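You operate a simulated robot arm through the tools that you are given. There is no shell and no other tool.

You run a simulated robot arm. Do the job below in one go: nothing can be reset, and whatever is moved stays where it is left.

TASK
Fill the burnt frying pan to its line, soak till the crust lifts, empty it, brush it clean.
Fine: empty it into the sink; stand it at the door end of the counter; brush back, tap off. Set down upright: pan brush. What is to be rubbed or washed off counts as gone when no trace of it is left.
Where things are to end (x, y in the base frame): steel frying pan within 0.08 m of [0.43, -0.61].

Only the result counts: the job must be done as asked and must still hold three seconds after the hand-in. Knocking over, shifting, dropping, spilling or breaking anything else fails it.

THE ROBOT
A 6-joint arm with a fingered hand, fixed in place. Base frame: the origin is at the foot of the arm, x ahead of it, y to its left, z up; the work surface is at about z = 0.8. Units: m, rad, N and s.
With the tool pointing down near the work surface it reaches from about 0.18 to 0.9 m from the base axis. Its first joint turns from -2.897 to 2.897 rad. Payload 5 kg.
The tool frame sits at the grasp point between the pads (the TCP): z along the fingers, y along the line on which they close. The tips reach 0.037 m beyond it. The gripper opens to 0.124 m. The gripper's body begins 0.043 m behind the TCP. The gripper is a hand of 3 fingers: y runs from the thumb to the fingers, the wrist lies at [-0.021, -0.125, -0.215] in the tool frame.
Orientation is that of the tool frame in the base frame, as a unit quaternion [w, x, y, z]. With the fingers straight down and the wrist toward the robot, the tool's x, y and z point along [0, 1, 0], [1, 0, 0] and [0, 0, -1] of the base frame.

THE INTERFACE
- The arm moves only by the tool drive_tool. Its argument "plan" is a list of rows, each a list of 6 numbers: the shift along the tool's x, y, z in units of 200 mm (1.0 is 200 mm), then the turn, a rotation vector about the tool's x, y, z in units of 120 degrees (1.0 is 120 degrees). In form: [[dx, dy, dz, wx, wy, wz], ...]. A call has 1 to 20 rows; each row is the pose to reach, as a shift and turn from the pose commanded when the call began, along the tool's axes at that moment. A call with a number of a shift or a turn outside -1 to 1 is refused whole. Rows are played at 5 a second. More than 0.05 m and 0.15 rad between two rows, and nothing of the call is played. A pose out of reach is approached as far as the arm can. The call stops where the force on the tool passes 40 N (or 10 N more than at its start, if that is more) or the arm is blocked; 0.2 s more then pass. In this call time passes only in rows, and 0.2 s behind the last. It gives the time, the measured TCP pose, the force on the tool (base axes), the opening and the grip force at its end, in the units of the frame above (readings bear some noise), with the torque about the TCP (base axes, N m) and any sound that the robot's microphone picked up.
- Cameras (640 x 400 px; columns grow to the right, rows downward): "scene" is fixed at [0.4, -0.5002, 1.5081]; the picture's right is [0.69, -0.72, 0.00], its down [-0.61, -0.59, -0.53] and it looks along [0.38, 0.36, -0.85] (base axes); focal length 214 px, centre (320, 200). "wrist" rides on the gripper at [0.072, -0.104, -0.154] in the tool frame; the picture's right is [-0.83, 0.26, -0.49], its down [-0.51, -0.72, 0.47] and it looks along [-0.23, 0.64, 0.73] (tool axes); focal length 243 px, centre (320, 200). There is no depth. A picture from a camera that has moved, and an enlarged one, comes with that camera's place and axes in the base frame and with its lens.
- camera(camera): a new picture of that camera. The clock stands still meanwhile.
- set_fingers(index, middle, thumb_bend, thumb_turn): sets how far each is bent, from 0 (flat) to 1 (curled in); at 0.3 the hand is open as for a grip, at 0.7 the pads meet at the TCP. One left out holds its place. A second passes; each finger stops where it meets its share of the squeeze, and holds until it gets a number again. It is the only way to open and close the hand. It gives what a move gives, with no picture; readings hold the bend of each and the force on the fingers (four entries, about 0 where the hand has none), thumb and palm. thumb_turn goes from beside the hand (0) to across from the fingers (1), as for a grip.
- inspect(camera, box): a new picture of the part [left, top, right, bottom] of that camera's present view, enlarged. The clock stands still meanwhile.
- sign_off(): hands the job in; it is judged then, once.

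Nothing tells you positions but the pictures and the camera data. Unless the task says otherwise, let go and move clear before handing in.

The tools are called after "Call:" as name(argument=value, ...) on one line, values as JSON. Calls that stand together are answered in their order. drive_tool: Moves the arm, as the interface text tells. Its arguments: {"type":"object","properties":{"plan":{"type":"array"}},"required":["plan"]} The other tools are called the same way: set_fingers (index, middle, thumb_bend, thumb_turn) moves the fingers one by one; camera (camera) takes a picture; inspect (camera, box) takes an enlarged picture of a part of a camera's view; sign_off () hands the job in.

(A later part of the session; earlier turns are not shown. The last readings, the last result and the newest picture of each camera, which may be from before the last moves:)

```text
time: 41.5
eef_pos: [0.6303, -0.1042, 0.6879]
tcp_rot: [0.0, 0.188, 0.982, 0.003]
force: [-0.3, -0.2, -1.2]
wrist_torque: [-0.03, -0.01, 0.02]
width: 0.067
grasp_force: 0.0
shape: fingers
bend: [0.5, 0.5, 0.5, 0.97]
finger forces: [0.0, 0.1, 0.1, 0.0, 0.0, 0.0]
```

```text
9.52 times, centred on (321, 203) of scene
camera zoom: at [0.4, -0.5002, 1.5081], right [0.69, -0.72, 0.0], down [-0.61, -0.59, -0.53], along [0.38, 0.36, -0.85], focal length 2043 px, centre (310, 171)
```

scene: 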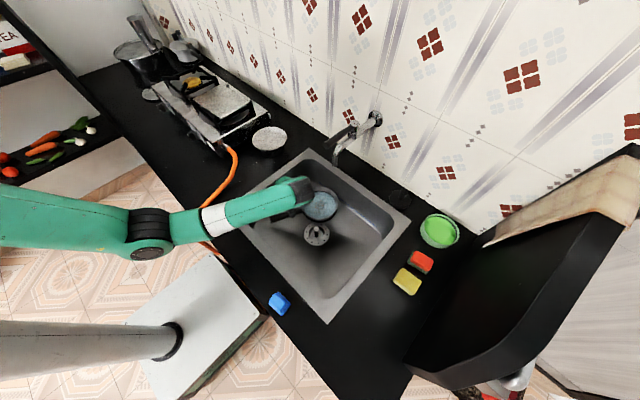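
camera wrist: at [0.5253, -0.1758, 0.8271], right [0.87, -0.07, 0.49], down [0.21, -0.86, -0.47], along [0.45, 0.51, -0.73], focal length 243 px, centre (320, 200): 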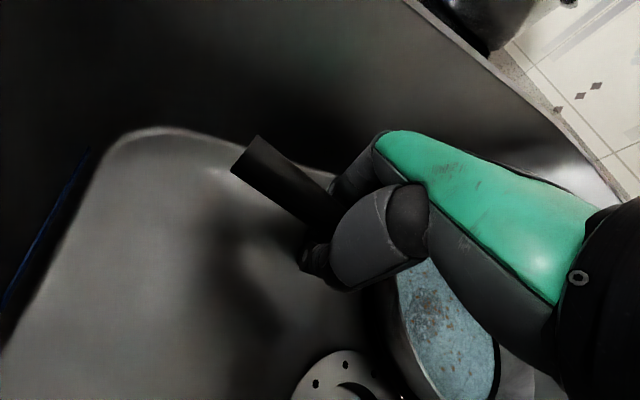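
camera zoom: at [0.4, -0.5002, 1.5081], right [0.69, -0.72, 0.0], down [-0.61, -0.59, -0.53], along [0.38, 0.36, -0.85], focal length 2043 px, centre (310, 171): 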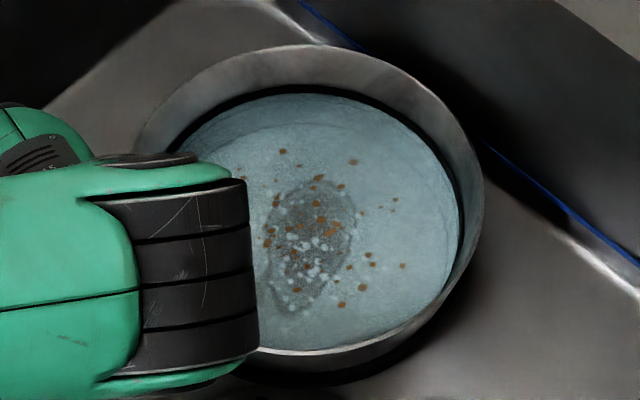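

TCP and handle heights now match at about 0.688. I'll close the hand.

Call:
set_fingers(index=0.9, middle=0.9, thumb_bend=0.9)

Call:
inspect(camera="wrist", box=[220, 110, 440, 310])

Call:
inspect(camera="scene", box=[296, 182, 346, 224])

```text
time: 42.5
eef_pos: [0.6307, -0.1033, 0.6903]
tcp_rot: [0.001, 0.188, 0.982, 0.002]
force: [-0.1, 0.8, -4.5]
wrist_torque: [0.04, 0.05, 0.01]
width: 0.0003
grasp_force: 3.0
shape: fingers
bend: [0.84, 0.89, 0.83, 0.97]
finger forces: [0.0, 4.9, 0.1, 0.0, 0.0, 0.0]
```

```text
2.00 times, centred on (330, 210) of wrist
camera zoom: at [0.5255, -0.1754, 0.8425], right [0.87, -0.07, 0.5], down [0.21, -0.86, -0.47], along [0.46, 0.51, -0.73], focal length 485 px, centre (300, 180)
```

zoom: 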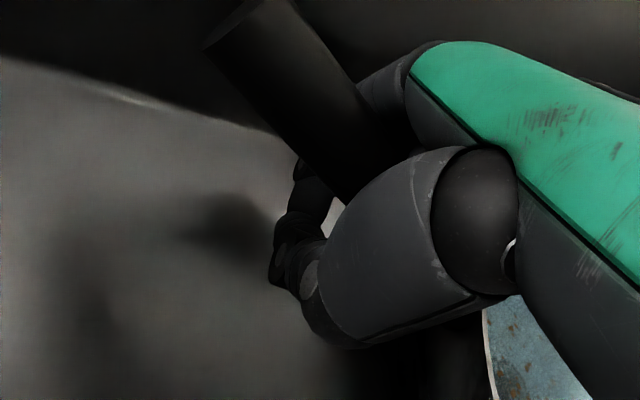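

```text
9.52 times, centred on (321, 203) of scene
camera zoom: at [0.4, -0.5002, 1.5081], right [0.69, -0.72, 0.0], down [-0.61, -0.59, -0.53], along [0.38, 0.36, -0.85], focal length 2043 px, centre (310, 171)
```

zoom: 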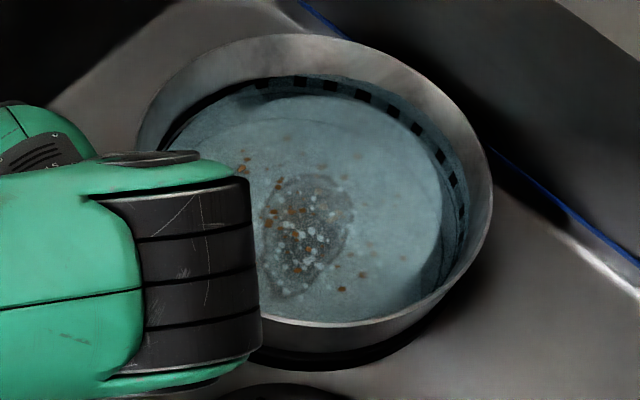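

The fingers have wrapped under the handle and drawn it up toward the palm, which tilts the pan slightly. The crust is still under water, so I'll hold still and keep soaking a few seconds, then compare.

Call:
drive_tool(plan=[[0, 0, 0, 0, 0, 0], [0, 0, 0, 0, 0, 0], [0, 0, 0, 0, 0, 0], [0, 0, 0, 0, 0, 0], [0, 0, 0, 0, 0, 0], [0, 0, 0, 0, 0, 0], [0, 0, 0, 0, 0, 0], [0, 0, 0, 0, 0, 0], [0, 0, 0, 0, 0, 0], [0, 0, 0, 0, 0, 0], [0, 0, 0, 0, 0, 0], [0, 0, 0, 0, 0, 0], [0, 0, 0, 0, 0, 0], [0, 0, 0, 0, 0, 0], [0, 0, 0, 0, 0, 0], [0, 0, 0, 0, 0, 0], [0, 0, 0, 0, 0, 0], [0, 0, 0, 0, 0, 0], [0, 0, 0, 0, 0, 0], [0, 0, 0, 0, 0, 0]])

Call:
inspect(camera="scene", box=[296, 182, 346, 224])

Call:
inspect(camera="scene", box=[240, 130, 390, 260])

```text
time: 46.7
eef_pos: [0.63, -0.1034, 0.6897]
tcp_rot: [0.001, 0.189, 0.982, 0.003]
force: [-0.5, -0.6, -5.1]
wrist_torque: [0.04, 0.07, -0.04]
width: 0.0
grasp_force: 2.1
shape: fingers
bend: [0.85, 0.89, 0.85, 0.97]
finger forces: [0.1, 5.1, 0.0, 0.0, 0.0, 0.0]
```

```text
9.52 times, centred on (321, 203) of scene
camera zoom: at [0.4, -0.5002, 1.5081], right [0.69, -0.72, 0.0], down [-0.61, -0.59, -0.53], along [0.38, 0.36, -0.85], focal length 2043 px, centre (310, 171)
```

zoom: 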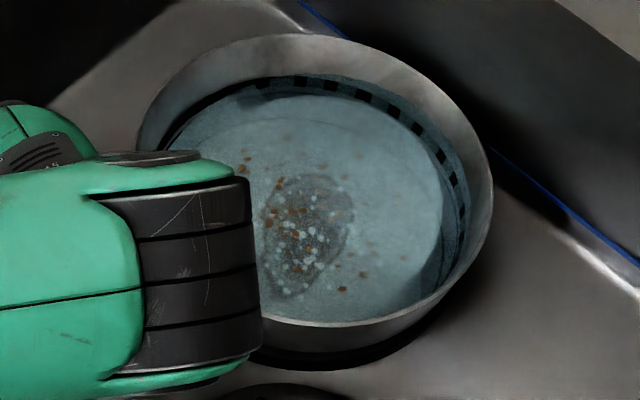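

```text
3.08 times, centred on (315, 195) of scene
camera zoom: at [0.4, -0.5002, 1.5081], right [0.69, -0.72, 0.0], down [-0.61, -0.59, -0.53], along [0.38, 0.36, -0.85], focal length 660 px, centre (335, 215)
```

zoom: 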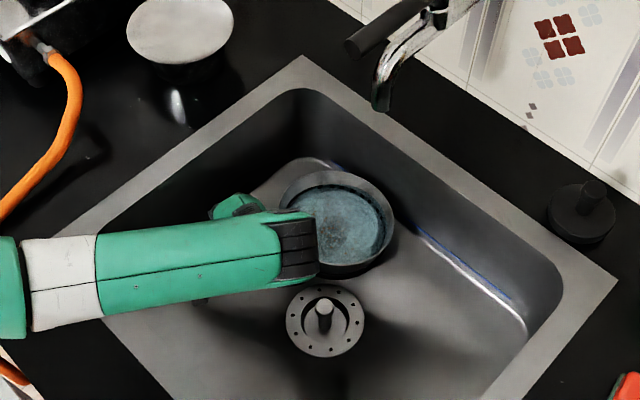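

Nothing more is changing, so the crust has lifted as far as it will. Before lifting I'll tighten the grip.

Call:
set_fingers(index=1.0, middle=1.0, thumb_bend=1.0)

Call:
inspect(camera="wrist", box=[220, 110, 440, 310])

Call:
inspect(camera="scene", box=[296, 182, 346, 224])

```text
time: 47.7
eef_pos: [0.6308, -0.1049, 0.6886]
tcp_rot: [0.002, 0.188, 0.982, 0.003]
force: [-2.4, -0.9, 0.3]
wrist_torque: [0.1, 0.3, -0.19]
width: 0.0
grasp_force: 15.9
shape: fingers
bend: [0.92, 0.98, 0.94, 0.97]
finger forces: [0.0, 22.1, 0.0, 0.0, 0.0, 9.5]
```

```text
2.00 times, centred on (330, 210) of wrist
camera zoom: at [0.5256, -0.1754, 0.8425], right [0.87, -0.07, 0.5], down [0.21, -0.86, -0.47], along [0.46, 0.51, -0.73], focal length 485 px, centre (300, 180)
```

zoom: 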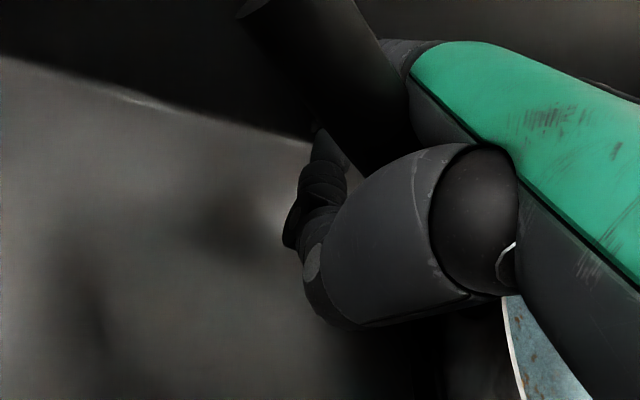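

```text
9.52 times, centred on (321, 203) of scene
camera zoom: at [0.4, -0.5002, 1.5081], right [0.69, -0.72, 0.0], down [-0.61, -0.59, -0.53], along [0.38, 0.36, -0.85], focal length 2043 px, centre (310, 171)
```

zoom: 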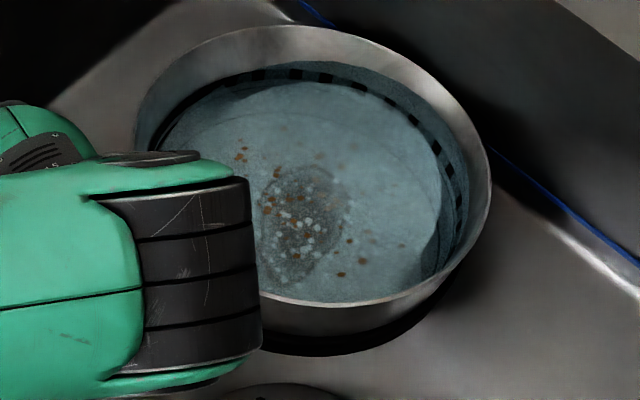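

The handle is now pressed into the palm, with the middle finger at 22 N and the palm at about 10 N. I'll lift a few centimetres and check that it holds.

Call:
drive_tool(plan=[[0, 0, -0.04, 0, 0, 0], [0, 0, -0.08, 0, 0, 0], [0, 0, -0.12, 0, 0, 0], [0, 0, -0.16, 0, 0, 0], [0, 0, -0.2, 0, 0, 0]])

Call:
inspect(camera="wrist", box=[220, 50, 640, 400])

Call:
inspect(camera="scene", box=[240, 130, 390, 260])

```text
time: 48.9
eef_pos: [0.6303, -0.105, 0.7298]
tcp_rot: [0.001, 0.188, 0.982, 0.002]
force: [-3.3, -0.1, -8.8]
wrist_torque: [0.19, 0.87, -0.12]
width: 0.0
grasp_force: 25.7
shape: fingers
bend: [0.92, 0.98, 0.94, 0.97]
finger forces: [0.1, 34.1, 0.0, 0.0, 0.0, 17.1]
```

```text
1.14 times, centred on (430, 225) of wrist
camera zoom: at [0.5255, -0.1758, 0.8826], right [0.87, -0.07, 0.49], down [0.21, -0.86, -0.48], along [0.45, 0.51, -0.73], focal length 277 px, centre (194, 171)
```

zoom: 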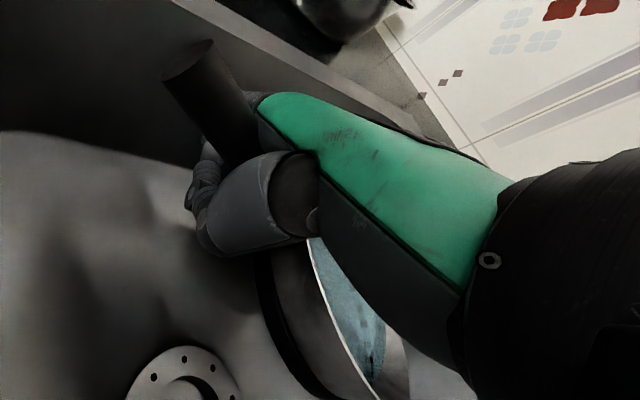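

```text
3.08 times, centred on (315, 195) of scene
camera zoom: at [0.4, -0.5002, 1.5081], right [0.69, -0.72, 0.0], down [-0.61, -0.59, -0.53], along [0.38, 0.36, -0.85], focal length 660 px, centre (335, 215)
```

zoom: 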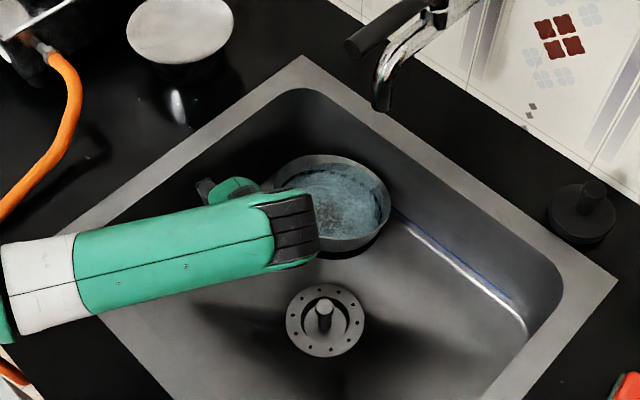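

The pan is carried, with about 9 N hanging from the hand and the nose a little low over the sink. I'll lift higher and pull back from the spout, keeping the pan over the basin.

Call:
drive_tool(plan=[[0.02, -0.01, -0.1, 0, 0, 0], [0.06, -0.04, -0.2, 0, 0, 0], [0.12, -0.08, -0.3, 0, 0, 0], [0.18, -0.11, -0.39, 0, 0, 0], [0.24, -0.15, -0.48, 0, 0, 0], [0.3, -0.185, -0.57, 0, 0, 0], [0.36, -0.225, -0.66, 0, 0, 0], [0.42, -0.26, -0.76, 0, 0, 0], [0.474, -0.2965, -0.85, 0, 0, 0]])

Call:
camera(camera="wrist")

Call:
camera(camera="scene")

Call:
inspect(camera="scene", box=[240, 130, 390, 260])

```text
time: 50.9
eef_pos: [0.5203, -0.1255, 0.8992]
tcp_rot: [0.002, 0.188, 0.982, 0.004]
force: [-0.6, 0.0, -7.8]
wrist_torque: [0.16, 0.69, 0.05]
width: 0.0
grasp_force: 20.7
shape: fingers
bend: [0.92, 0.98, 0.94, 0.97]
finger forces: [0.0, 30.2, 0.1, 0.0, 0.0, 11.3]
```

```text
taken
camera wrist: at [0.4154, -0.1966, 1.0523], right [0.87, -0.07, 0.49], down [0.21, -0.86, -0.48], along [0.46, 0.51, -0.73], focal length 243 px, centre (320, 200)
```

wrist: 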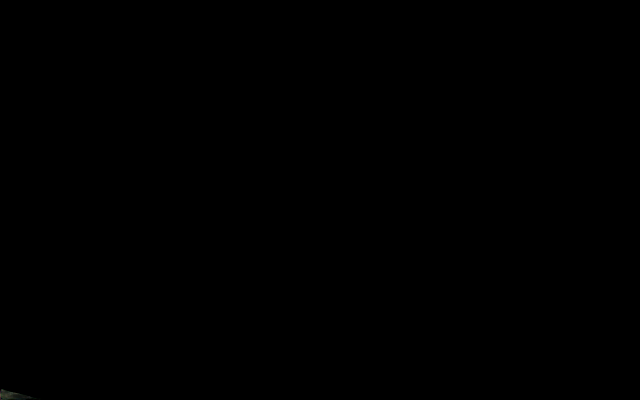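

```text
taken
```

scene: 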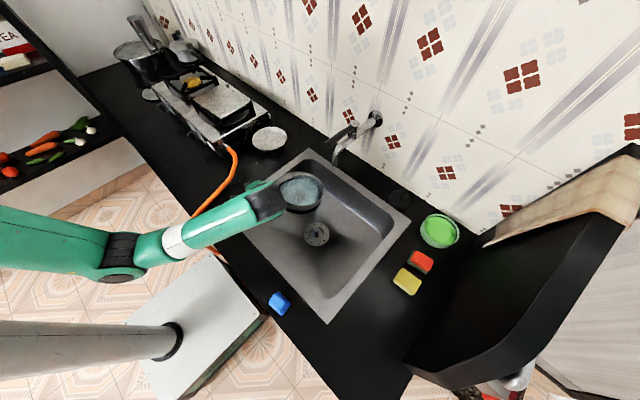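

```text
3.08 times, centred on (315, 195) of scene
camera zoom: at [0.4, -0.5002, 1.5081], right [0.69, -0.72, 0.0], down [-0.61, -0.59, -0.53], along [0.38, 0.36, -0.85], focal length 660 px, centre (335, 215)
```

zoom: 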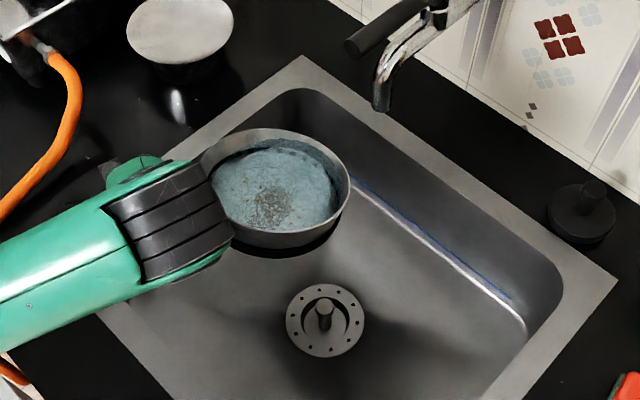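

The pan is held level enough over the basin. I'll roll it about its handle so it pours to the left into the sink. I'll do the first 40° and check.

Call:
drive_tool(plan=[[0, -0.06, -0.04, 0.0, 0, 0], [0, -0.12, -0.08, 0.04, 0, 0], [0, -0.18, -0.12, 0.09, 0, 0], [0, -0.246, -0.15, 0.14, 0, 0], [0, -0.246, -0.15, 0.19, 0, 0], [0, -0.246, -0.15, 0.24, 0, 0], [0, -0.246, -0.15, 0.29, 0, 0], [0, -0.246, -0.15, 0.34, 0, 0]])

Call:
camera(camera="scene")

Call:
inspect(camera="scene", box=[220, 130, 390, 270])

Call:
camera(camera="wrist")

```text
time: 52.7
eef_pos: [0.5116, -0.1765, 0.8954]
tcp_rot: [-0.063, 0.178, 0.921, -0.34]
force: [0.8, -0.9, -5.6]
wrist_torque: [0.12, 0.44, 0.0]
width: 0.0
grasp_force: 17.9
shape: fingers
bend: [0.92, 0.98, 0.94, 0.97]
finger forces: [0.0, 30.5, 0.1, 0.1, 0.0, 5.1]
out of reach, approached as far as the arm can: row 2, 3, 4, 5, 6, 7, 8
```

```text
taken
```

scene: 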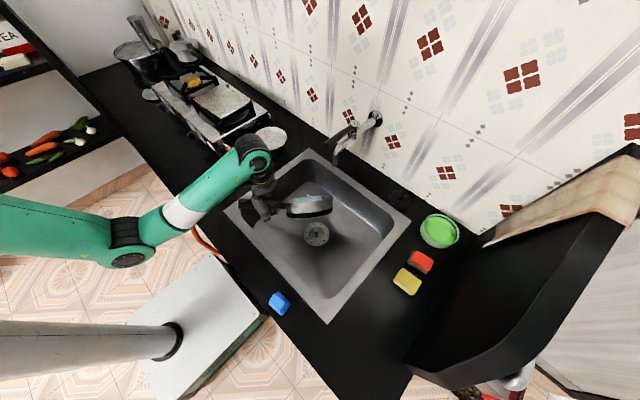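

```text
2.86 times, centred on (305, 200) of scene
camera zoom: at [0.4, -0.5002, 1.5081], right [0.69, -0.72, 0.0], down [-0.61, -0.59, -0.53], along [0.38, 0.36, -0.85], focal length 613 px, centre (363, 200)
```

zoom: 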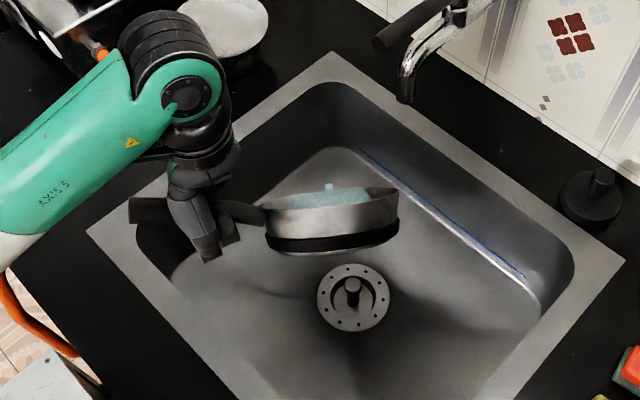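

```text
taken
camera wrist: at [0.4529, -0.1306, 1.0811], right [0.96, 0.18, 0.21], down [0.15, -0.98, 0.11], along [0.22, -0.08, -0.97], focal length 243 px, centre (320, 200)
```

wrist: 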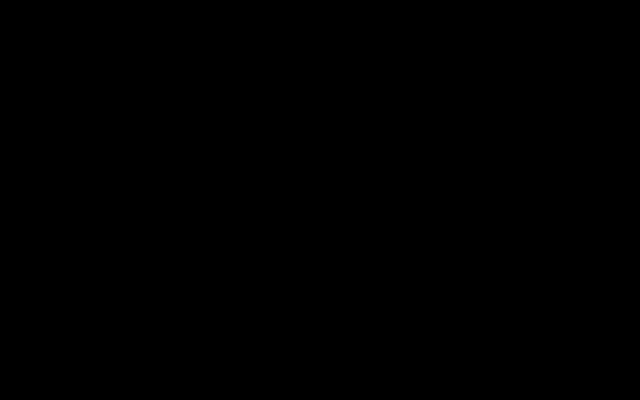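

The pan is rolling and water has started to leave it: the load is down to 5.6 N. I'll continue rolling.

Call:
drive_tool(plan=[[0, 0, 0, 0.05, 0, 0], [0, 0, 0, 0.1, 0, 0], [0, 0, 0, 0.15, 0, 0], [0, 0, 0, 0.2, 0, 0], [0, 0, 0, 0.25, 0, 0], [0, 0, 0, 0.3, 0, 0]])

Call:
camera(camera="scene")

Call:
inspect(camera="scene", box=[220, 130, 390, 270])

```text
time: 54.1
eef_pos: [0.5122, -0.1753, 0.8975]
tcp_rot: [-0.115, 0.149, 0.771, -0.608]
force: [-0.4, -0.4, -4.5]
wrist_torque: [0.08, 0.32, 0.06]
width: 0.0
grasp_force: 15.2
shape: fingers
bend: [0.92, 0.98, 0.94, 0.97]
finger forces: [0.0, 28.0, 0.1, 0.0, 0.0, 1.5]
```

```text
taken
```

scene: 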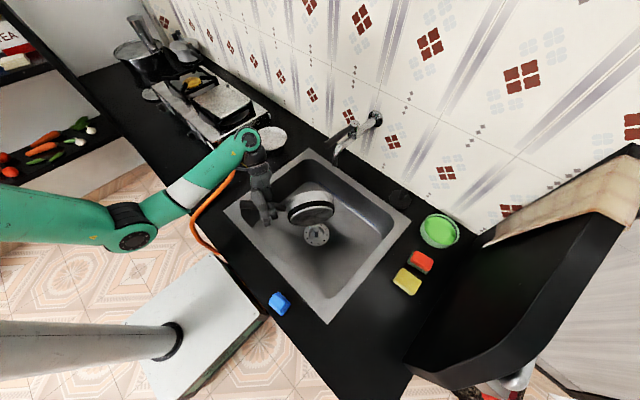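

```text
2.86 times, centred on (305, 200) of scene
camera zoom: at [0.4, -0.5002, 1.5081], right [0.69, -0.72, 0.0], down [-0.61, -0.59, -0.53], along [0.38, 0.36, -0.85], focal length 613 px, centre (363, 200)
```

zoom: 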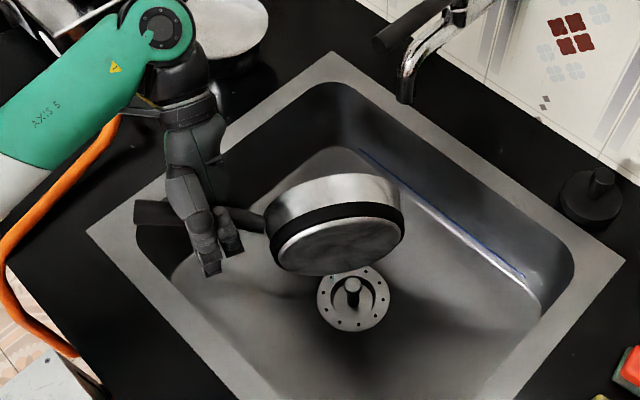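

The pan now weighs about 4.5 N, so most of the water is gone. I'll roll another 30° so the wall drains fully.

Call:
drive_tool(plan=[[0, 0, 0, 0.05, 0, 0], [0, 0, 0, 0.1, 0, 0], [0, 0, 0, 0.15, 0, 0], [0, 0, 0, 0.2, 0, 0], [0, 0, 0, 0.25, 0, 0], [0, 0, 0, 0.25, 0, 0], [0, 0, 0, 0.25, 0, 0], [0, 0, 0, 0.25, 0, 0]])

Call:
camera(camera="scene")

Call:
inspect(camera="scene", box=[220, 130, 390, 270])

Call:
camera(camera="wrist")

```text
time: 55.9
eef_pos: [0.5112, -0.1759, 0.8964]
tcp_rot: [0.151, -0.114, -0.587, 0.787]
force: [0.1, -0.7, -3.4]
wrist_torque: [0.1, 0.38, 0.0]
width: 0.0002
grasp_force: 15.0
shape: fingers
bend: [0.92, 0.98, 0.94, 0.97]
finger forces: [0.0, 29.9, 0.0, 0.0, 0.1, 0.1]
```

```text
taken
```

scene: 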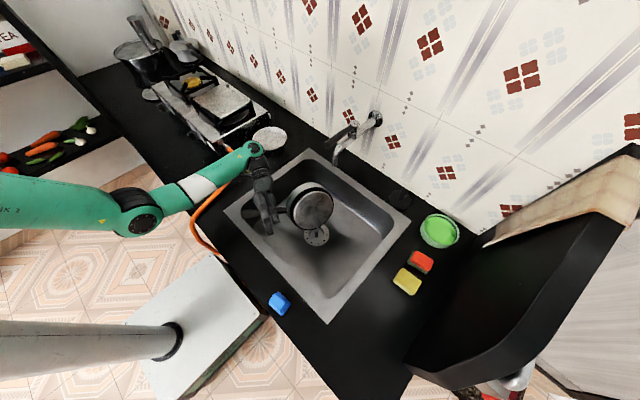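

```text
2.86 times, centred on (305, 200) of scene
camera zoom: at [0.4, -0.5002, 1.5081], right [0.69, -0.72, 0.0], down [-0.61, -0.59, -0.53], along [0.38, 0.36, -0.85], focal length 613 px, centre (363, 200)
```

zoom: 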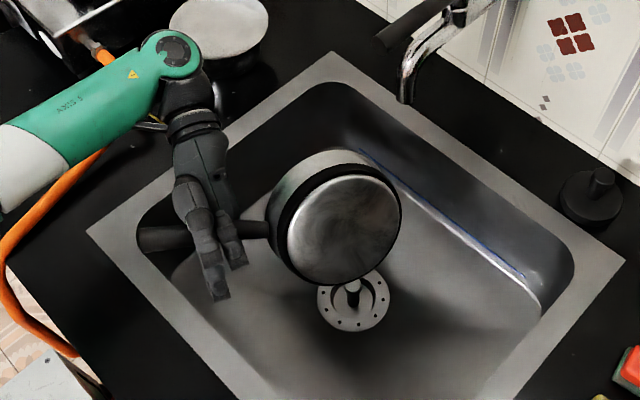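

```text
taken
camera wrist: at [0.5107, 0.0151, 0.9532], right [0.92, 0.06, -0.39], down [0.38, -0.42, 0.83], along [-0.11, -0.91, -0.41], focal length 243 px, centre (320, 200)
```

wrist: 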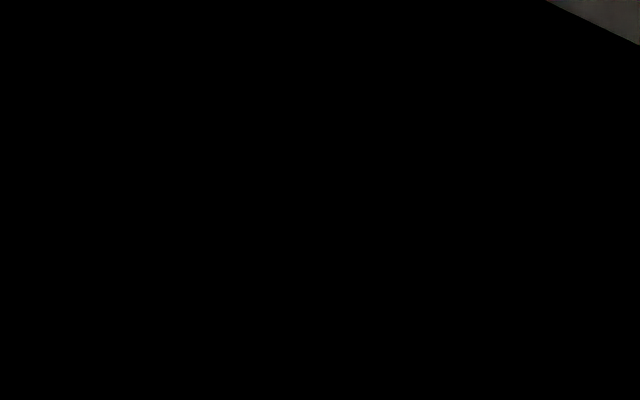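

The pan is past 90° with its mouth facing down, and its weight is steady at about 4 N, so it is empty. I'll roll it back upright over the sink.

Call:
drive_tool(plan=[[0, 0, 0, -0.06, 0, 0], [0, 0, 0, -0.12, 0, 0], [0, 0, 0, -0.18, 0, 0], [0, 0, 0, -0.24, 0, 0], [0, 0, 0, -0.3, 0, 0], [0, 0, 0, -0.36, 0, 0], [0, 0, 0, -0.42, 0, 0], [0, 0, 0, -0.48, 0, 0], [0, 0, 0, -0.54, 0, 0], [0, 0, 0, -0.6, 0, 0], [0, 0, 0, -0.66, 0, 0], [0, 0, 0, -0.72, 0, 0], [0, 0, 0, -0.78, 0, 0], [0, 0, 0, -0.84, 0, 0], [0, 0, 0, -0.89, 0, 0]])

Call:
camera(camera="scene")

Call:
inspect(camera="scene", box=[220, 130, 390, 270])

Call:
inspect(camera="scene", box=[270, 170, 340, 230])

```text
time: 59.1
eef_pos: [0.5111, -0.175, 0.8956]
tcp_rot: [0.003, 0.188, 0.982, 0.004]
force: [-0.3, 0.1, -4.0]
wrist_torque: [0.05, 0.33, 0.01]
width: 0.0
grasp_force: 15.5
shape: fingers
bend: [0.92, 0.98, 0.94, 0.97]
finger forces: [0.1, 27.6, 0.0, 0.0, 0.1, 4.3]
```

```text
taken
```

scene: 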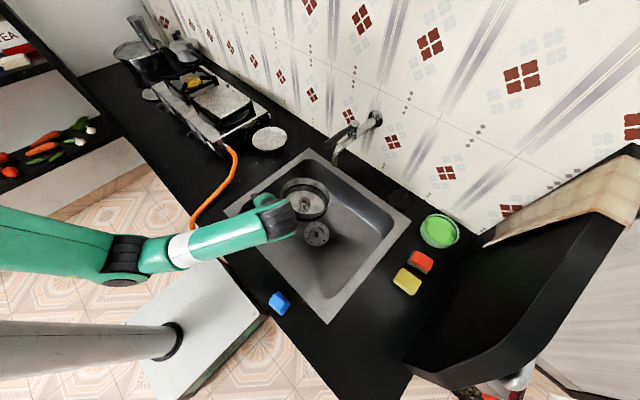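

```text
2.86 times, centred on (305, 200) of scene
camera zoom: at [0.4, -0.5002, 1.5081], right [0.69, -0.72, 0.0], down [-0.61, -0.59, -0.53], along [0.38, 0.36, -0.85], focal length 613 px, centre (363, 200)
```

zoom: 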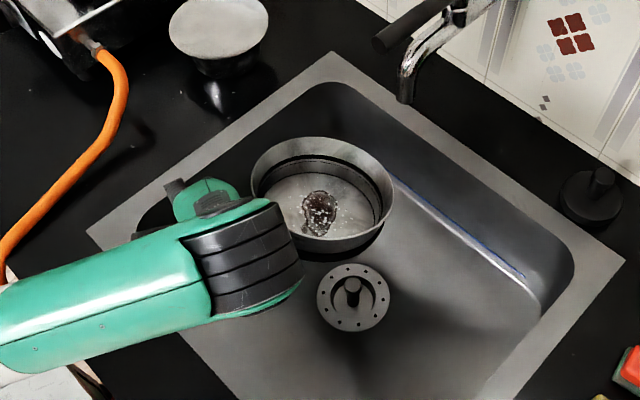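

```text
6.67 times, centred on (305, 200) of scene
camera zoom: at [0.4, -0.5002, 1.5081], right [0.69, -0.72, 0.0], down [-0.61, -0.59, -0.53], along [0.38, 0.36, -0.85], focal length 1430 px, centre (420, 200)
```

zoom: 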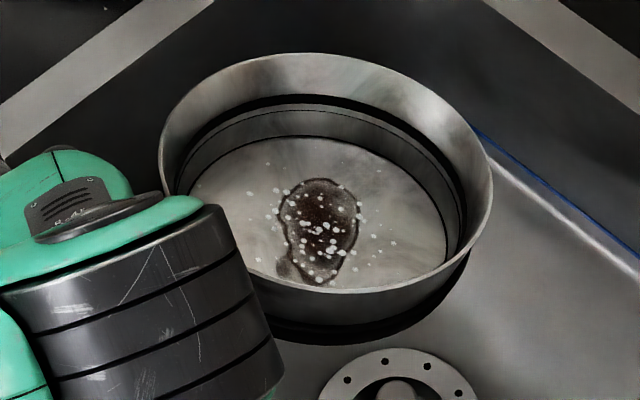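

The pan is empty and the crust is loosened and flecked, ready for brushing. The pan's centre sits about 0.14 m ahead of the grip. I'll carry it around the brush toward the door end of the counter in stages.

Call:
drive_tool(plan=[[-0.024, -0.125, 0, 0, 0, 0], [-0.049, -0.25, 0, 0, 0, 0], [-0.073, -0.375, 0, 0, 0, 0], [-0.097, -0.5, 0, 0, 0, 0], [-0.121, -0.624, 0, 0, 0, 0], [-0.146, -0.749, 0, 0, 0, 0], [-0.17, -0.874, 0, 0, 0, 0]])

Call:
camera(camera="scene")

```text
time: 60.7
eef_pos: [0.4879, -0.3543, 0.8818]
tcp_rot: [0.002, 0.189, 0.982, 0.002]
force: [0.4, -0.3, -4.3]
wrist_torque: [0.05, 0.36, 0.01]
width: 0.0
grasp_force: 17.1
shape: fingers
bend: [0.92, 0.98, 0.94, 0.97]
finger forces: [0.0, 28.6, 0.0, 0.1, 0.0, 5.6]
out of reach, approached as far as the arm can: row 1, 2, 3, 4, 5, 6, 7
```

```text
taken
```

scene: 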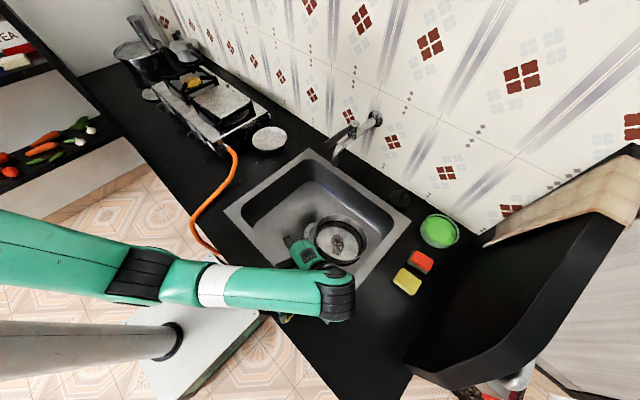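

Keeping the old heading costs height, because the arm's reach sags at this angle. I'll turn the hand with the arm, about -36° about the vertical, while raising the pan before going further.

Call:
drive_tool(plan=[[0, 0, 0, 0, 0, 0.0375], [0, 0, 0, 0, 0, 0.075], [0, 0, 0, 0, 0, 0.1125], [0, 0, -0.03, 0, 0, 0.15], [0, 0, -0.06, 0, 0, 0.1875], [0, 0, -0.09, 0, 0, 0.225], [0, 0, -0.12, 0, 0, 0.2625], [0, 0, -0.15, 0, 0, 0.3]])

Call:
camera(camera="scene")

```text
time: 62.5
eef_pos: [0.4899, -0.355, 0.9116]
tcp_rot: [0.001, 0.483, 0.876, 0.003]
force: [0.2, -0.1, -4.6]
wrist_torque: [0.25, 0.31, 0.02]
width: 0.0001
grasp_force: 17.8
shape: fingers
bend: [0.92, 0.98, 0.94, 0.97]
finger forces: [0.0, 28.5, 0.0, 0.1, 0.0, 6.0]
```

```text
taken
```

scene: 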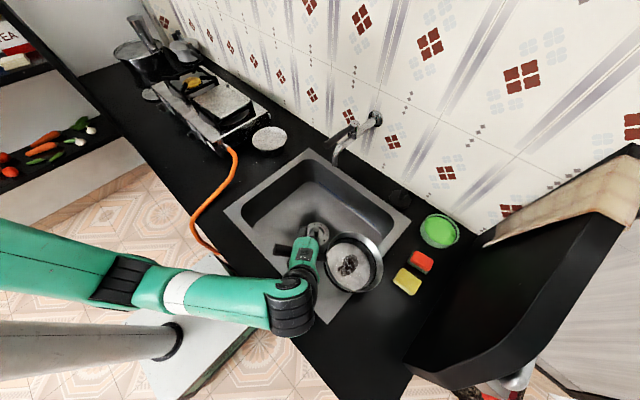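

That worked: the hand is at z 0.91 with the pan level. I'll raise it a little more and go around the brush, then back over the target spot.

Call:
drive_tool(plan=[[-0.02, -0.04, -0.08, 0, 0, 0], [-0.08, -0.15, -0.14, 0, 0, 0], [-0.14, -0.26, -0.15, 0, 0, 0], [-0.2, -0.36, -0.15, 0, 0, 0], [-0.268, -0.4655, -0.15, 0, 0, 0], [-0.255, -0.57, -0.15, 0, 0, 0], [-0.24, -0.68, -0.15, 0, 0, 0], [-0.23, -0.79, -0.15, 0, 0, 0], [-0.22, -0.9, -0.15, 0, 0, 0]])

Call:
camera(camera="scene")

Call:
camera(camera="wrist")

```text
time: 64.5
eef_pos: [0.3604, -0.4886, 0.9405]
tcp_rot: [0.001, 0.482, 0.876, 0.003]
force: [0.8, 0.5, -4.1]
wrist_torque: [0.22, 0.24, -0.01]
width: 0.0
grasp_force: 17.0
shape: fingers
bend: [0.92, 0.98, 0.94, 0.97]
finger forces: [0.0, 28.6, 0.0, 0.0, 0.0, 6.1]
```

```text
taken
```

scene: 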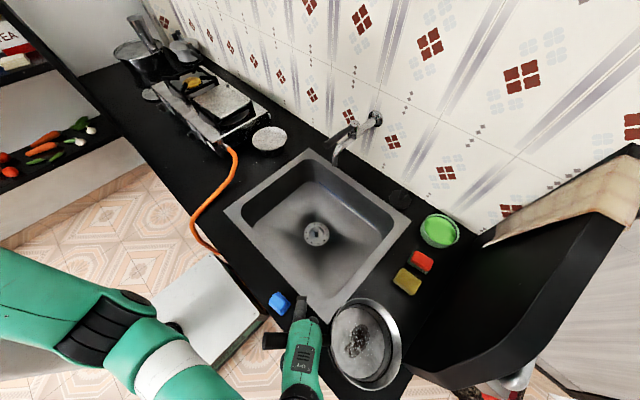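

```text
taken
camera wrist: at [0.2337, -0.4836, 1.0948], right [0.66, -0.56, 0.49], down [-0.34, -0.81, -0.48], along [0.67, 0.15, -0.73], focal length 243 px, centre (320, 200)
```

wrist: 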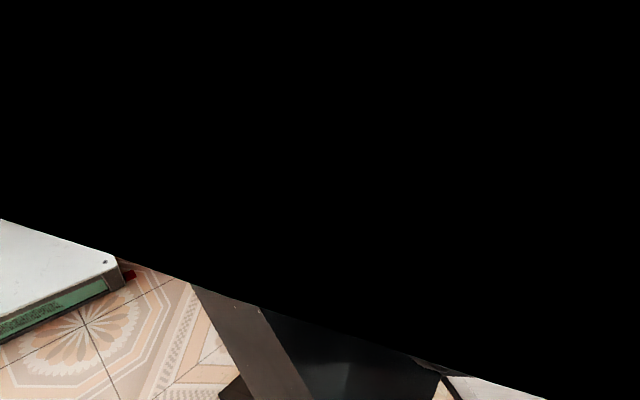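

The pan is above the target area, with its rim centre at about (0.455, -0.587). I'll shift slightly and lower it most of the way.

Call:
drive_tool(plan=[[0, -0.075, 0.03, 0, 0, 0], [0, -0.146, 0.1, 0, 0, 0], [0, -0.146, 0.19, 0, 0, 0], [0, -0.146, 0.27, 0, 0, 0], [0, -0.146, 0.34, 0, 0, 0]])

Call:
camera(camera="scene")

Call:
inspect(camera="scene", box=[260, 270, 430, 400])

```text
time: 65.7
eef_pos: [0.3353, -0.5017, 0.873]
tcp_rot: [0.001, 0.483, 0.875, 0.003]
force: [0.0, -0.5, -3.8]
wrist_torque: [0.25, 0.24, -0.01]
width: 0.0
grasp_force: 16.8
shape: fingers
bend: [0.92, 0.98, 0.94, 0.97]
finger forces: [0.0, 28.0, 0.0, 0.1, 0.0, 6.2]
```

```text
taken
```

scene: 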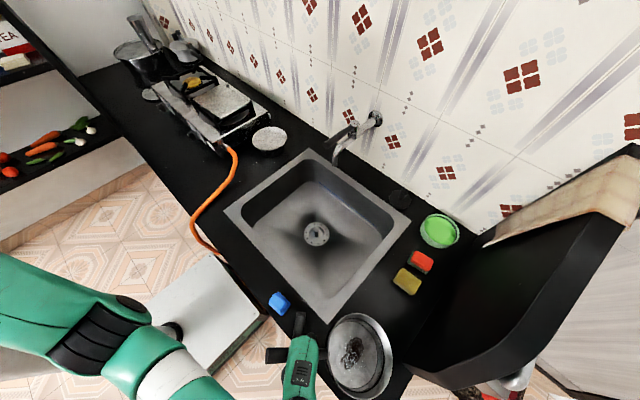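

```text
3.08 times, centred on (345, 335) of scene
camera zoom: at [0.4, -0.5002, 1.5081], right [0.69, -0.72, 0.0], down [-0.61, -0.59, -0.53], along [0.38, 0.36, -0.85], focal length 660 px, centre (243, -215)
```

zoom: 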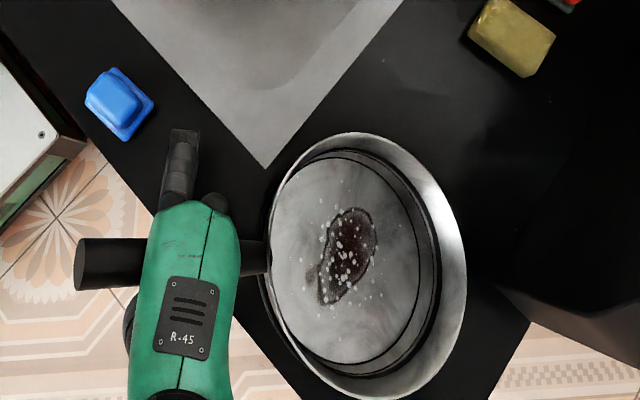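

The pan is pitched slightly nose-up, since its sloped handle lies flat against the palm. I'll tip the hand about 18° nose-down so the front edge lands first with the hand still high enough to open.

Call:
drive_tool(plan=[[0, 0, 0, 0, 0.03, 0], [0, 0, 0, 0, 0.06, 0], [0, 0, 0, 0, 0.09, 0], [0, 0, 0, 0, 0.12, 0], [0, 0, 0, 0, 0.15, 0]])

Call:
inspect(camera="scene", box=[260, 270, 430, 400])

Call:
camera(camera="wrist")

```text
time: 66.9
eef_pos: [0.3351, -0.5021, 0.8706]
tcp_rot: [-0.136, 0.476, 0.865, 0.079]
force: [-0.2, -0.4, -1.6]
wrist_torque: [0.02, -0.09, 0.08]
width: 0.0001
grasp_force: 10.8
shape: fingers
bend: [0.92, 0.99, 0.94, 0.97]
finger forces: [0.0, 21.9, 0.0, 0.0, 0.1, 0.1]
```

```text
3.08 times, centred on (345, 335) of scene
camera zoom: at [0.4, -0.5002, 1.5081], right [0.69, -0.72, 0.0], down [-0.61, -0.59, -0.53], along [0.38, 0.36, -0.85], focal length 660 px, centre (243, -215)
```

zoom: 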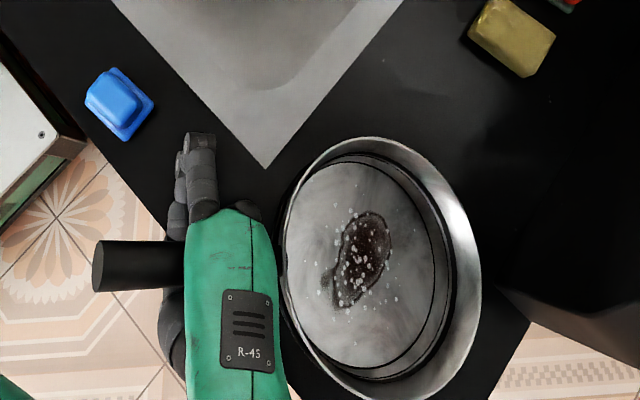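

```text
taken
camera wrist: at [0.2365, -0.5417, 1.041], right [0.72, -0.66, 0.21], down [-0.43, -0.67, -0.61], along [0.54, 0.35, -0.76], focal length 243 px, centre (320, 200)
```

wrist: 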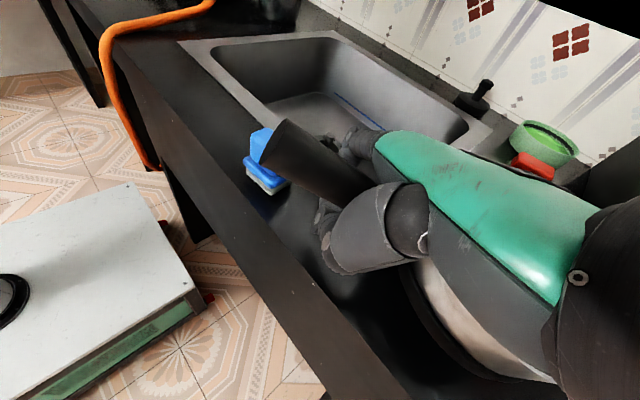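

The load on the hand has dropped to about 1.6 N, so the pan's edge is already resting on the counter near (0.437, -0.616). I'll lower another centimetre gently until the counter carries it.

Call:
drive_tool(plan=[[-0.005, 0, 0.016, 0, 0, 0], [-0.01, 0, 0.032, 0, 0, 0], [-0.0155, 0, 0.0475, 0, 0, 0]])

Call:
inspect(camera="scene", box=[260, 270, 430, 400])

Call:
inspect(camera="wrist", box=[220, 100, 560, 400])

```text
time: 67.7
eef_pos: [0.3364, -0.5044, 0.8621]
tcp_rot: [-0.136, 0.476, 0.865, 0.08]
force: [0.0, 1.3, -0.8]
wrist_torque: [-0.03, -0.16, 0.06]
width: 0.0
grasp_force: 10.9
shape: fingers
bend: [0.92, 0.99, 0.94, 0.97]
finger forces: [0.0, 21.9, 0.0, 0.0, 0.0, 0.0]
```

```text
3.08 times, centred on (345, 335) of scene
camera zoom: at [0.4, -0.5002, 1.5081], right [0.69, -0.72, 0.0], down [-0.61, -0.59, -0.53], along [0.38, 0.36, -0.85], focal length 660 px, centre (243, -215)
```

zoom: 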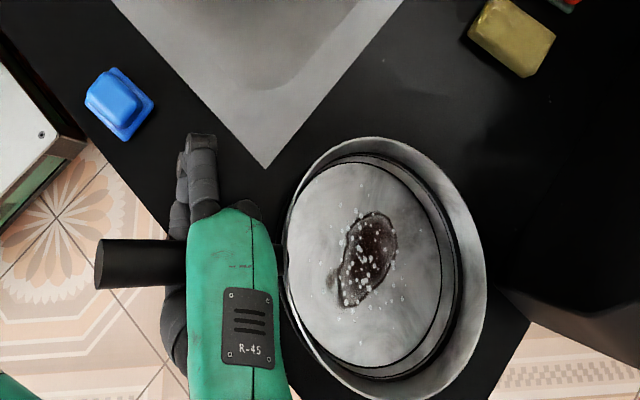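

```text
1.33 times, centred on (390, 250) of wrist
camera zoom: at [0.2369, -0.542, 1.0309], right [0.72, -0.66, 0.21], down [-0.43, -0.67, -0.61], along [0.54, 0.35, -0.76], focal length 324 px, centre (227, 133)
```

zoom: 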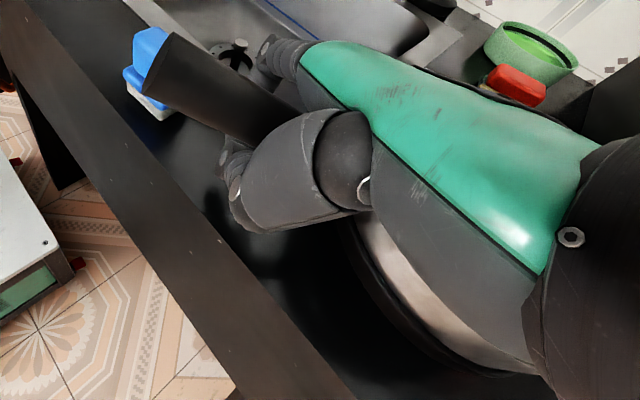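

The counter now carries the pan, with nearly no load on the hand. I'll open the fingers in stages.

Call:
set_fingers(index=0.75, middle=0.8, thumb_bend=0.75)

Call:
inspect(camera="scene", box=[260, 270, 430, 400])

Call:
inspect(camera="wrist", box=[220, 100, 560, 400])

```text
time: 68.7
eef_pos: [0.3357, -0.5027, 0.8626]
tcp_rot: [-0.136, 0.477, 0.865, 0.079]
force: [0.1, 0.6, 0.4]
wrist_torque: [0.04, 0.03, 0.01]
width: 0.0004
grasp_force: 1.0
shape: fingers
bend: [0.74, 0.8, 0.72, 0.97]
finger forces: [0.0, 2.0, 0.0, 0.0, 0.5, 0.1]
```

```text
3.08 times, centred on (345, 335) of scene
camera zoom: at [0.4, -0.5002, 1.5081], right [0.69, -0.72, 0.0], down [-0.61, -0.59, -0.53], along [0.38, 0.36, -0.85], focal length 660 px, centre (243, -215)
```

zoom: 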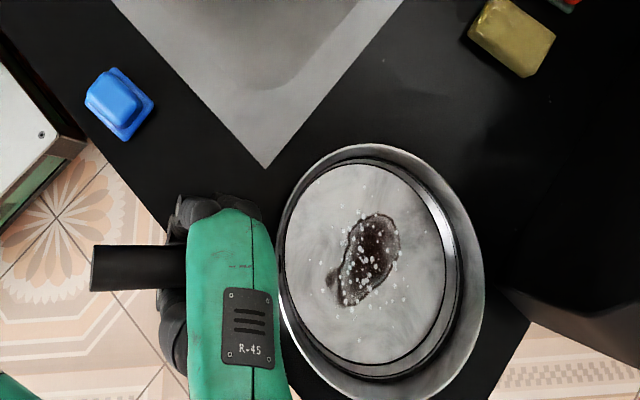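

```text
1.33 times, centred on (390, 250) of wrist
camera zoom: at [0.2369, -0.542, 1.0308], right [0.72, -0.66, 0.21], down [-0.43, -0.67, -0.61], along [0.54, 0.35, -0.76], focal length 324 px, centre (227, 133)
```

zoom: 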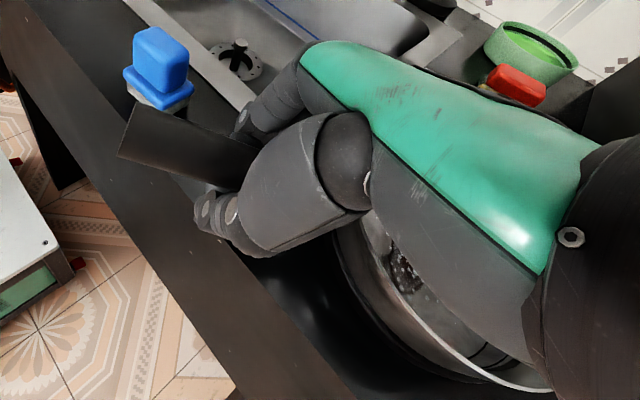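

The pan has settled flatter. I'll open further to clear the handle.

Call:
set_fingers(index=0.42, middle=0.42, thumb_bend=0.42)

Call:
inspect(camera="scene", box=[260, 270, 430, 400])

Call:
inspect(camera="wrist", box=[220, 100, 560, 400])

```text
time: 69.7
eef_pos: [0.3353, -0.503, 0.8636]
tcp_rot: [-0.136, 0.476, 0.865, 0.079]
force: [0.2, 0.4, 0.1]
wrist_torque: [-0.01, -0.02, 0.03]
width: 0.0921
grasp_force: 0.0
shape: fingers
bend: [0.42, 0.42, 0.42, 0.97]
finger forces: [0.1, 0.0, 0.1, 0.0, 0.1, 0.0]
```

```text
3.08 times, centred on (345, 335) of scene
camera zoom: at [0.4, -0.5002, 1.5081], right [0.69, -0.72, 0.0], down [-0.61, -0.59, -0.53], along [0.38, 0.36, -0.85], focal length 660 px, centre (243, -215)
```

zoom: 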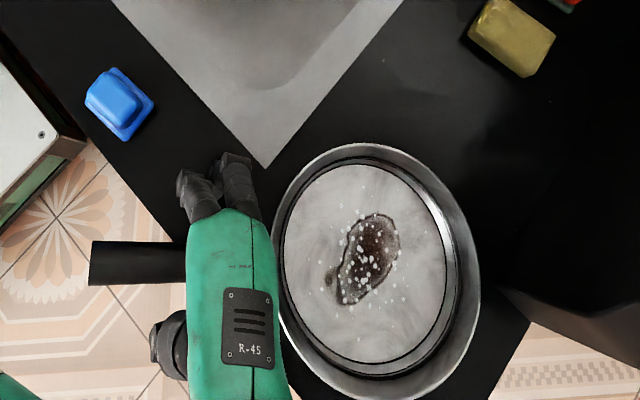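

```text
1.33 times, centred on (390, 250) of wrist
camera zoom: at [0.2368, -0.542, 1.0309], right [0.72, -0.66, 0.21], down [-0.43, -0.67, -0.61], along [0.54, 0.35, -0.76], focal length 324 px, centre (227, 133)
```

zoom: 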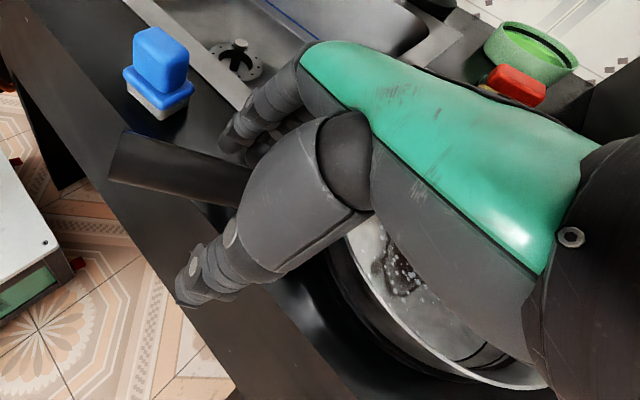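

The pan is released and stands flat at about (0.434, -0.617), which is on target. I'll withdraw straight up and then level the hand.

Call:
drive_tool(plan=[[0.03, 0, -0.095, 0, 0, 0], [0.06, 0, -0.19, 0, 0, 0], [0.095, 0, -0.29, 0, 0, 0], [0.125, 0, -0.385, 0, 0, 0], [0.155, 0, -0.48, 0, 0, 0], [0.185, 0, -0.571, 0, 0, 0], [0.185, 0, -0.571, 0, -0.05, 0], [0.185, 0, -0.571, 0, -0.1, 0], [0.185, 0, -0.571, 0, -0.15, 0]])

Call:
camera(camera="scene")

Call:
camera(camera="wrist")

```text
time: 71.7
eef_pos: [0.3494, -0.5136, 0.9641]
tcp_rot: [0.003, 0.483, 0.876, 0.003]
force: [0.7, -0.2, -0.4]
wrist_torque: [-0.02, 0.04, -0.01]
width: 0.0917
grasp_force: 0.0
shape: fingers
bend: [0.42, 0.42, 0.42, 0.97]
finger forces: [0.0, 0.0, 0.0, 0.0, 0.0, 0.0]
out of reach, approached as far as the arm can: row 3, 4, 5, 6, 7, 8, 9
```

```text
taken
```

scene: 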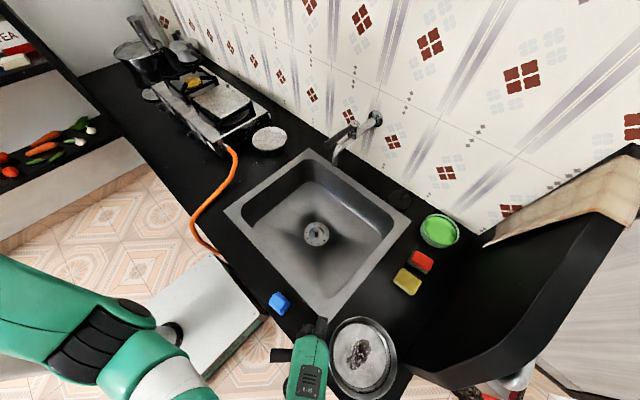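

```text
taken
camera wrist: at [0.2228, -0.5098, 1.1172], right [0.66, -0.56, 0.5], down [-0.34, -0.81, -0.48], along [0.67, 0.15, -0.73], focal length 243 px, centre (320, 200)
```

wrist: 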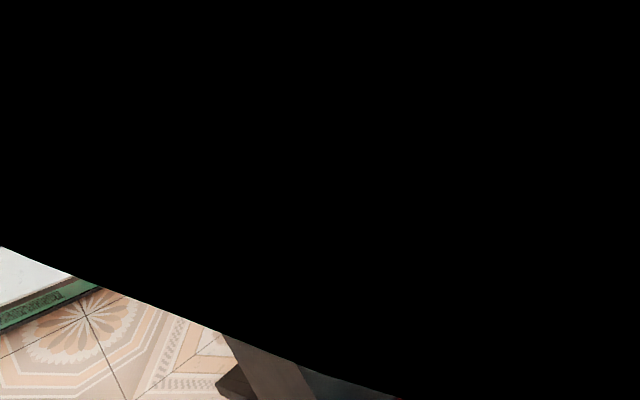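

The hand is clear of the pan. Now I'll move above the brush at (0.371, -0.367) and line the fingers up across its narrow side.

Call:
drive_tool(plan=[[0.1, 0.08, 0.01, 0, 0, 0.036], [0.2, 0.17, 0.02, 0, 0, 0.072], [0.3, 0.26, 0.03, 0, 0, 0.108], [0.4, 0.34, 0.04, 0, 0, 0.145], [0.5, 0.43, 0.05, 0, 0, 0.181], [0.563, 0.486, 0.05, 0, 0, 0.217]])

Call:
camera(camera="scene")

Call:
camera(camera="wrist")

Call:
inspect(camera="scene", box=[300, 290, 430, 400])

```text
time: 73.1
eef_pos: [0.3714, -0.3682, 0.9561]
tcp_rot: [0.001, 0.668, 0.744, 0.004]
force: [-0.5, -0.4, 0.1]
wrist_torque: [0.01, 0.0, 0.04]
width: 0.0922
grasp_force: 0.0
shape: fingers
bend: [0.42, 0.42, 0.42, 0.97]
finger forces: [0.0, 0.0, 0.1, 0.1, 0.0, 0.0]
```

```text
taken
```

scene: 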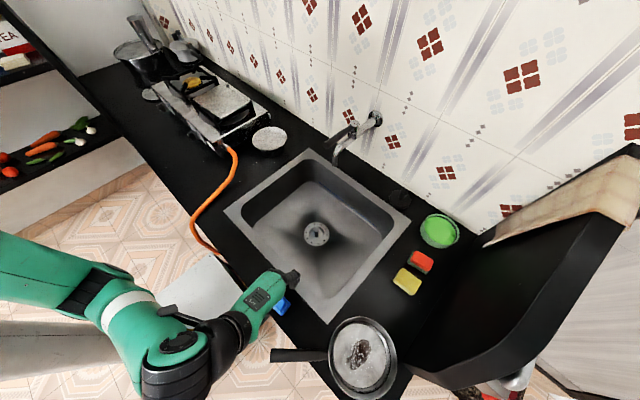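

```text
taken
camera wrist: at [0.2603, -0.3078, 1.1096], right [0.35, -0.8, 0.49], down [-0.66, -0.58, -0.48], along [0.67, -0.16, -0.73], focal length 243 px, centre (320, 200)
```

wrist: 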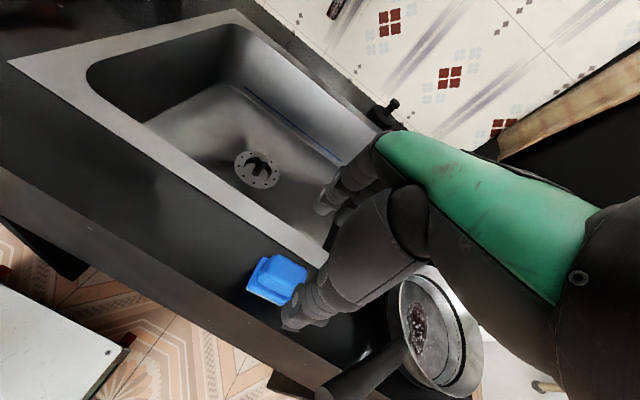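

```text
3.64 times, centred on (365, 345) of scene
camera zoom: at [0.4, -0.5002, 1.5081], right [0.69, -0.72, 0.0], down [-0.61, -0.59, -0.53], along [0.38, 0.36, -0.85], focal length 780 px, centre (156, -327)
```

zoom: 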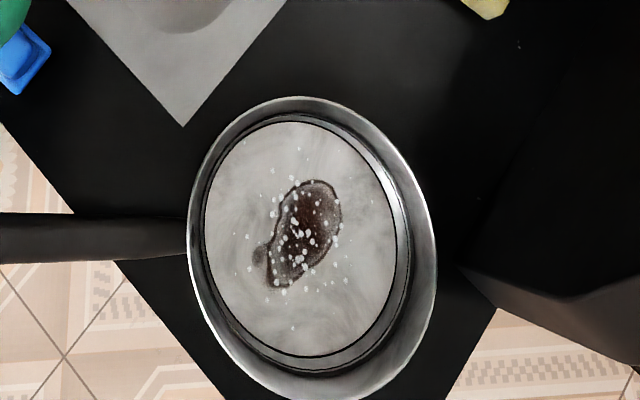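

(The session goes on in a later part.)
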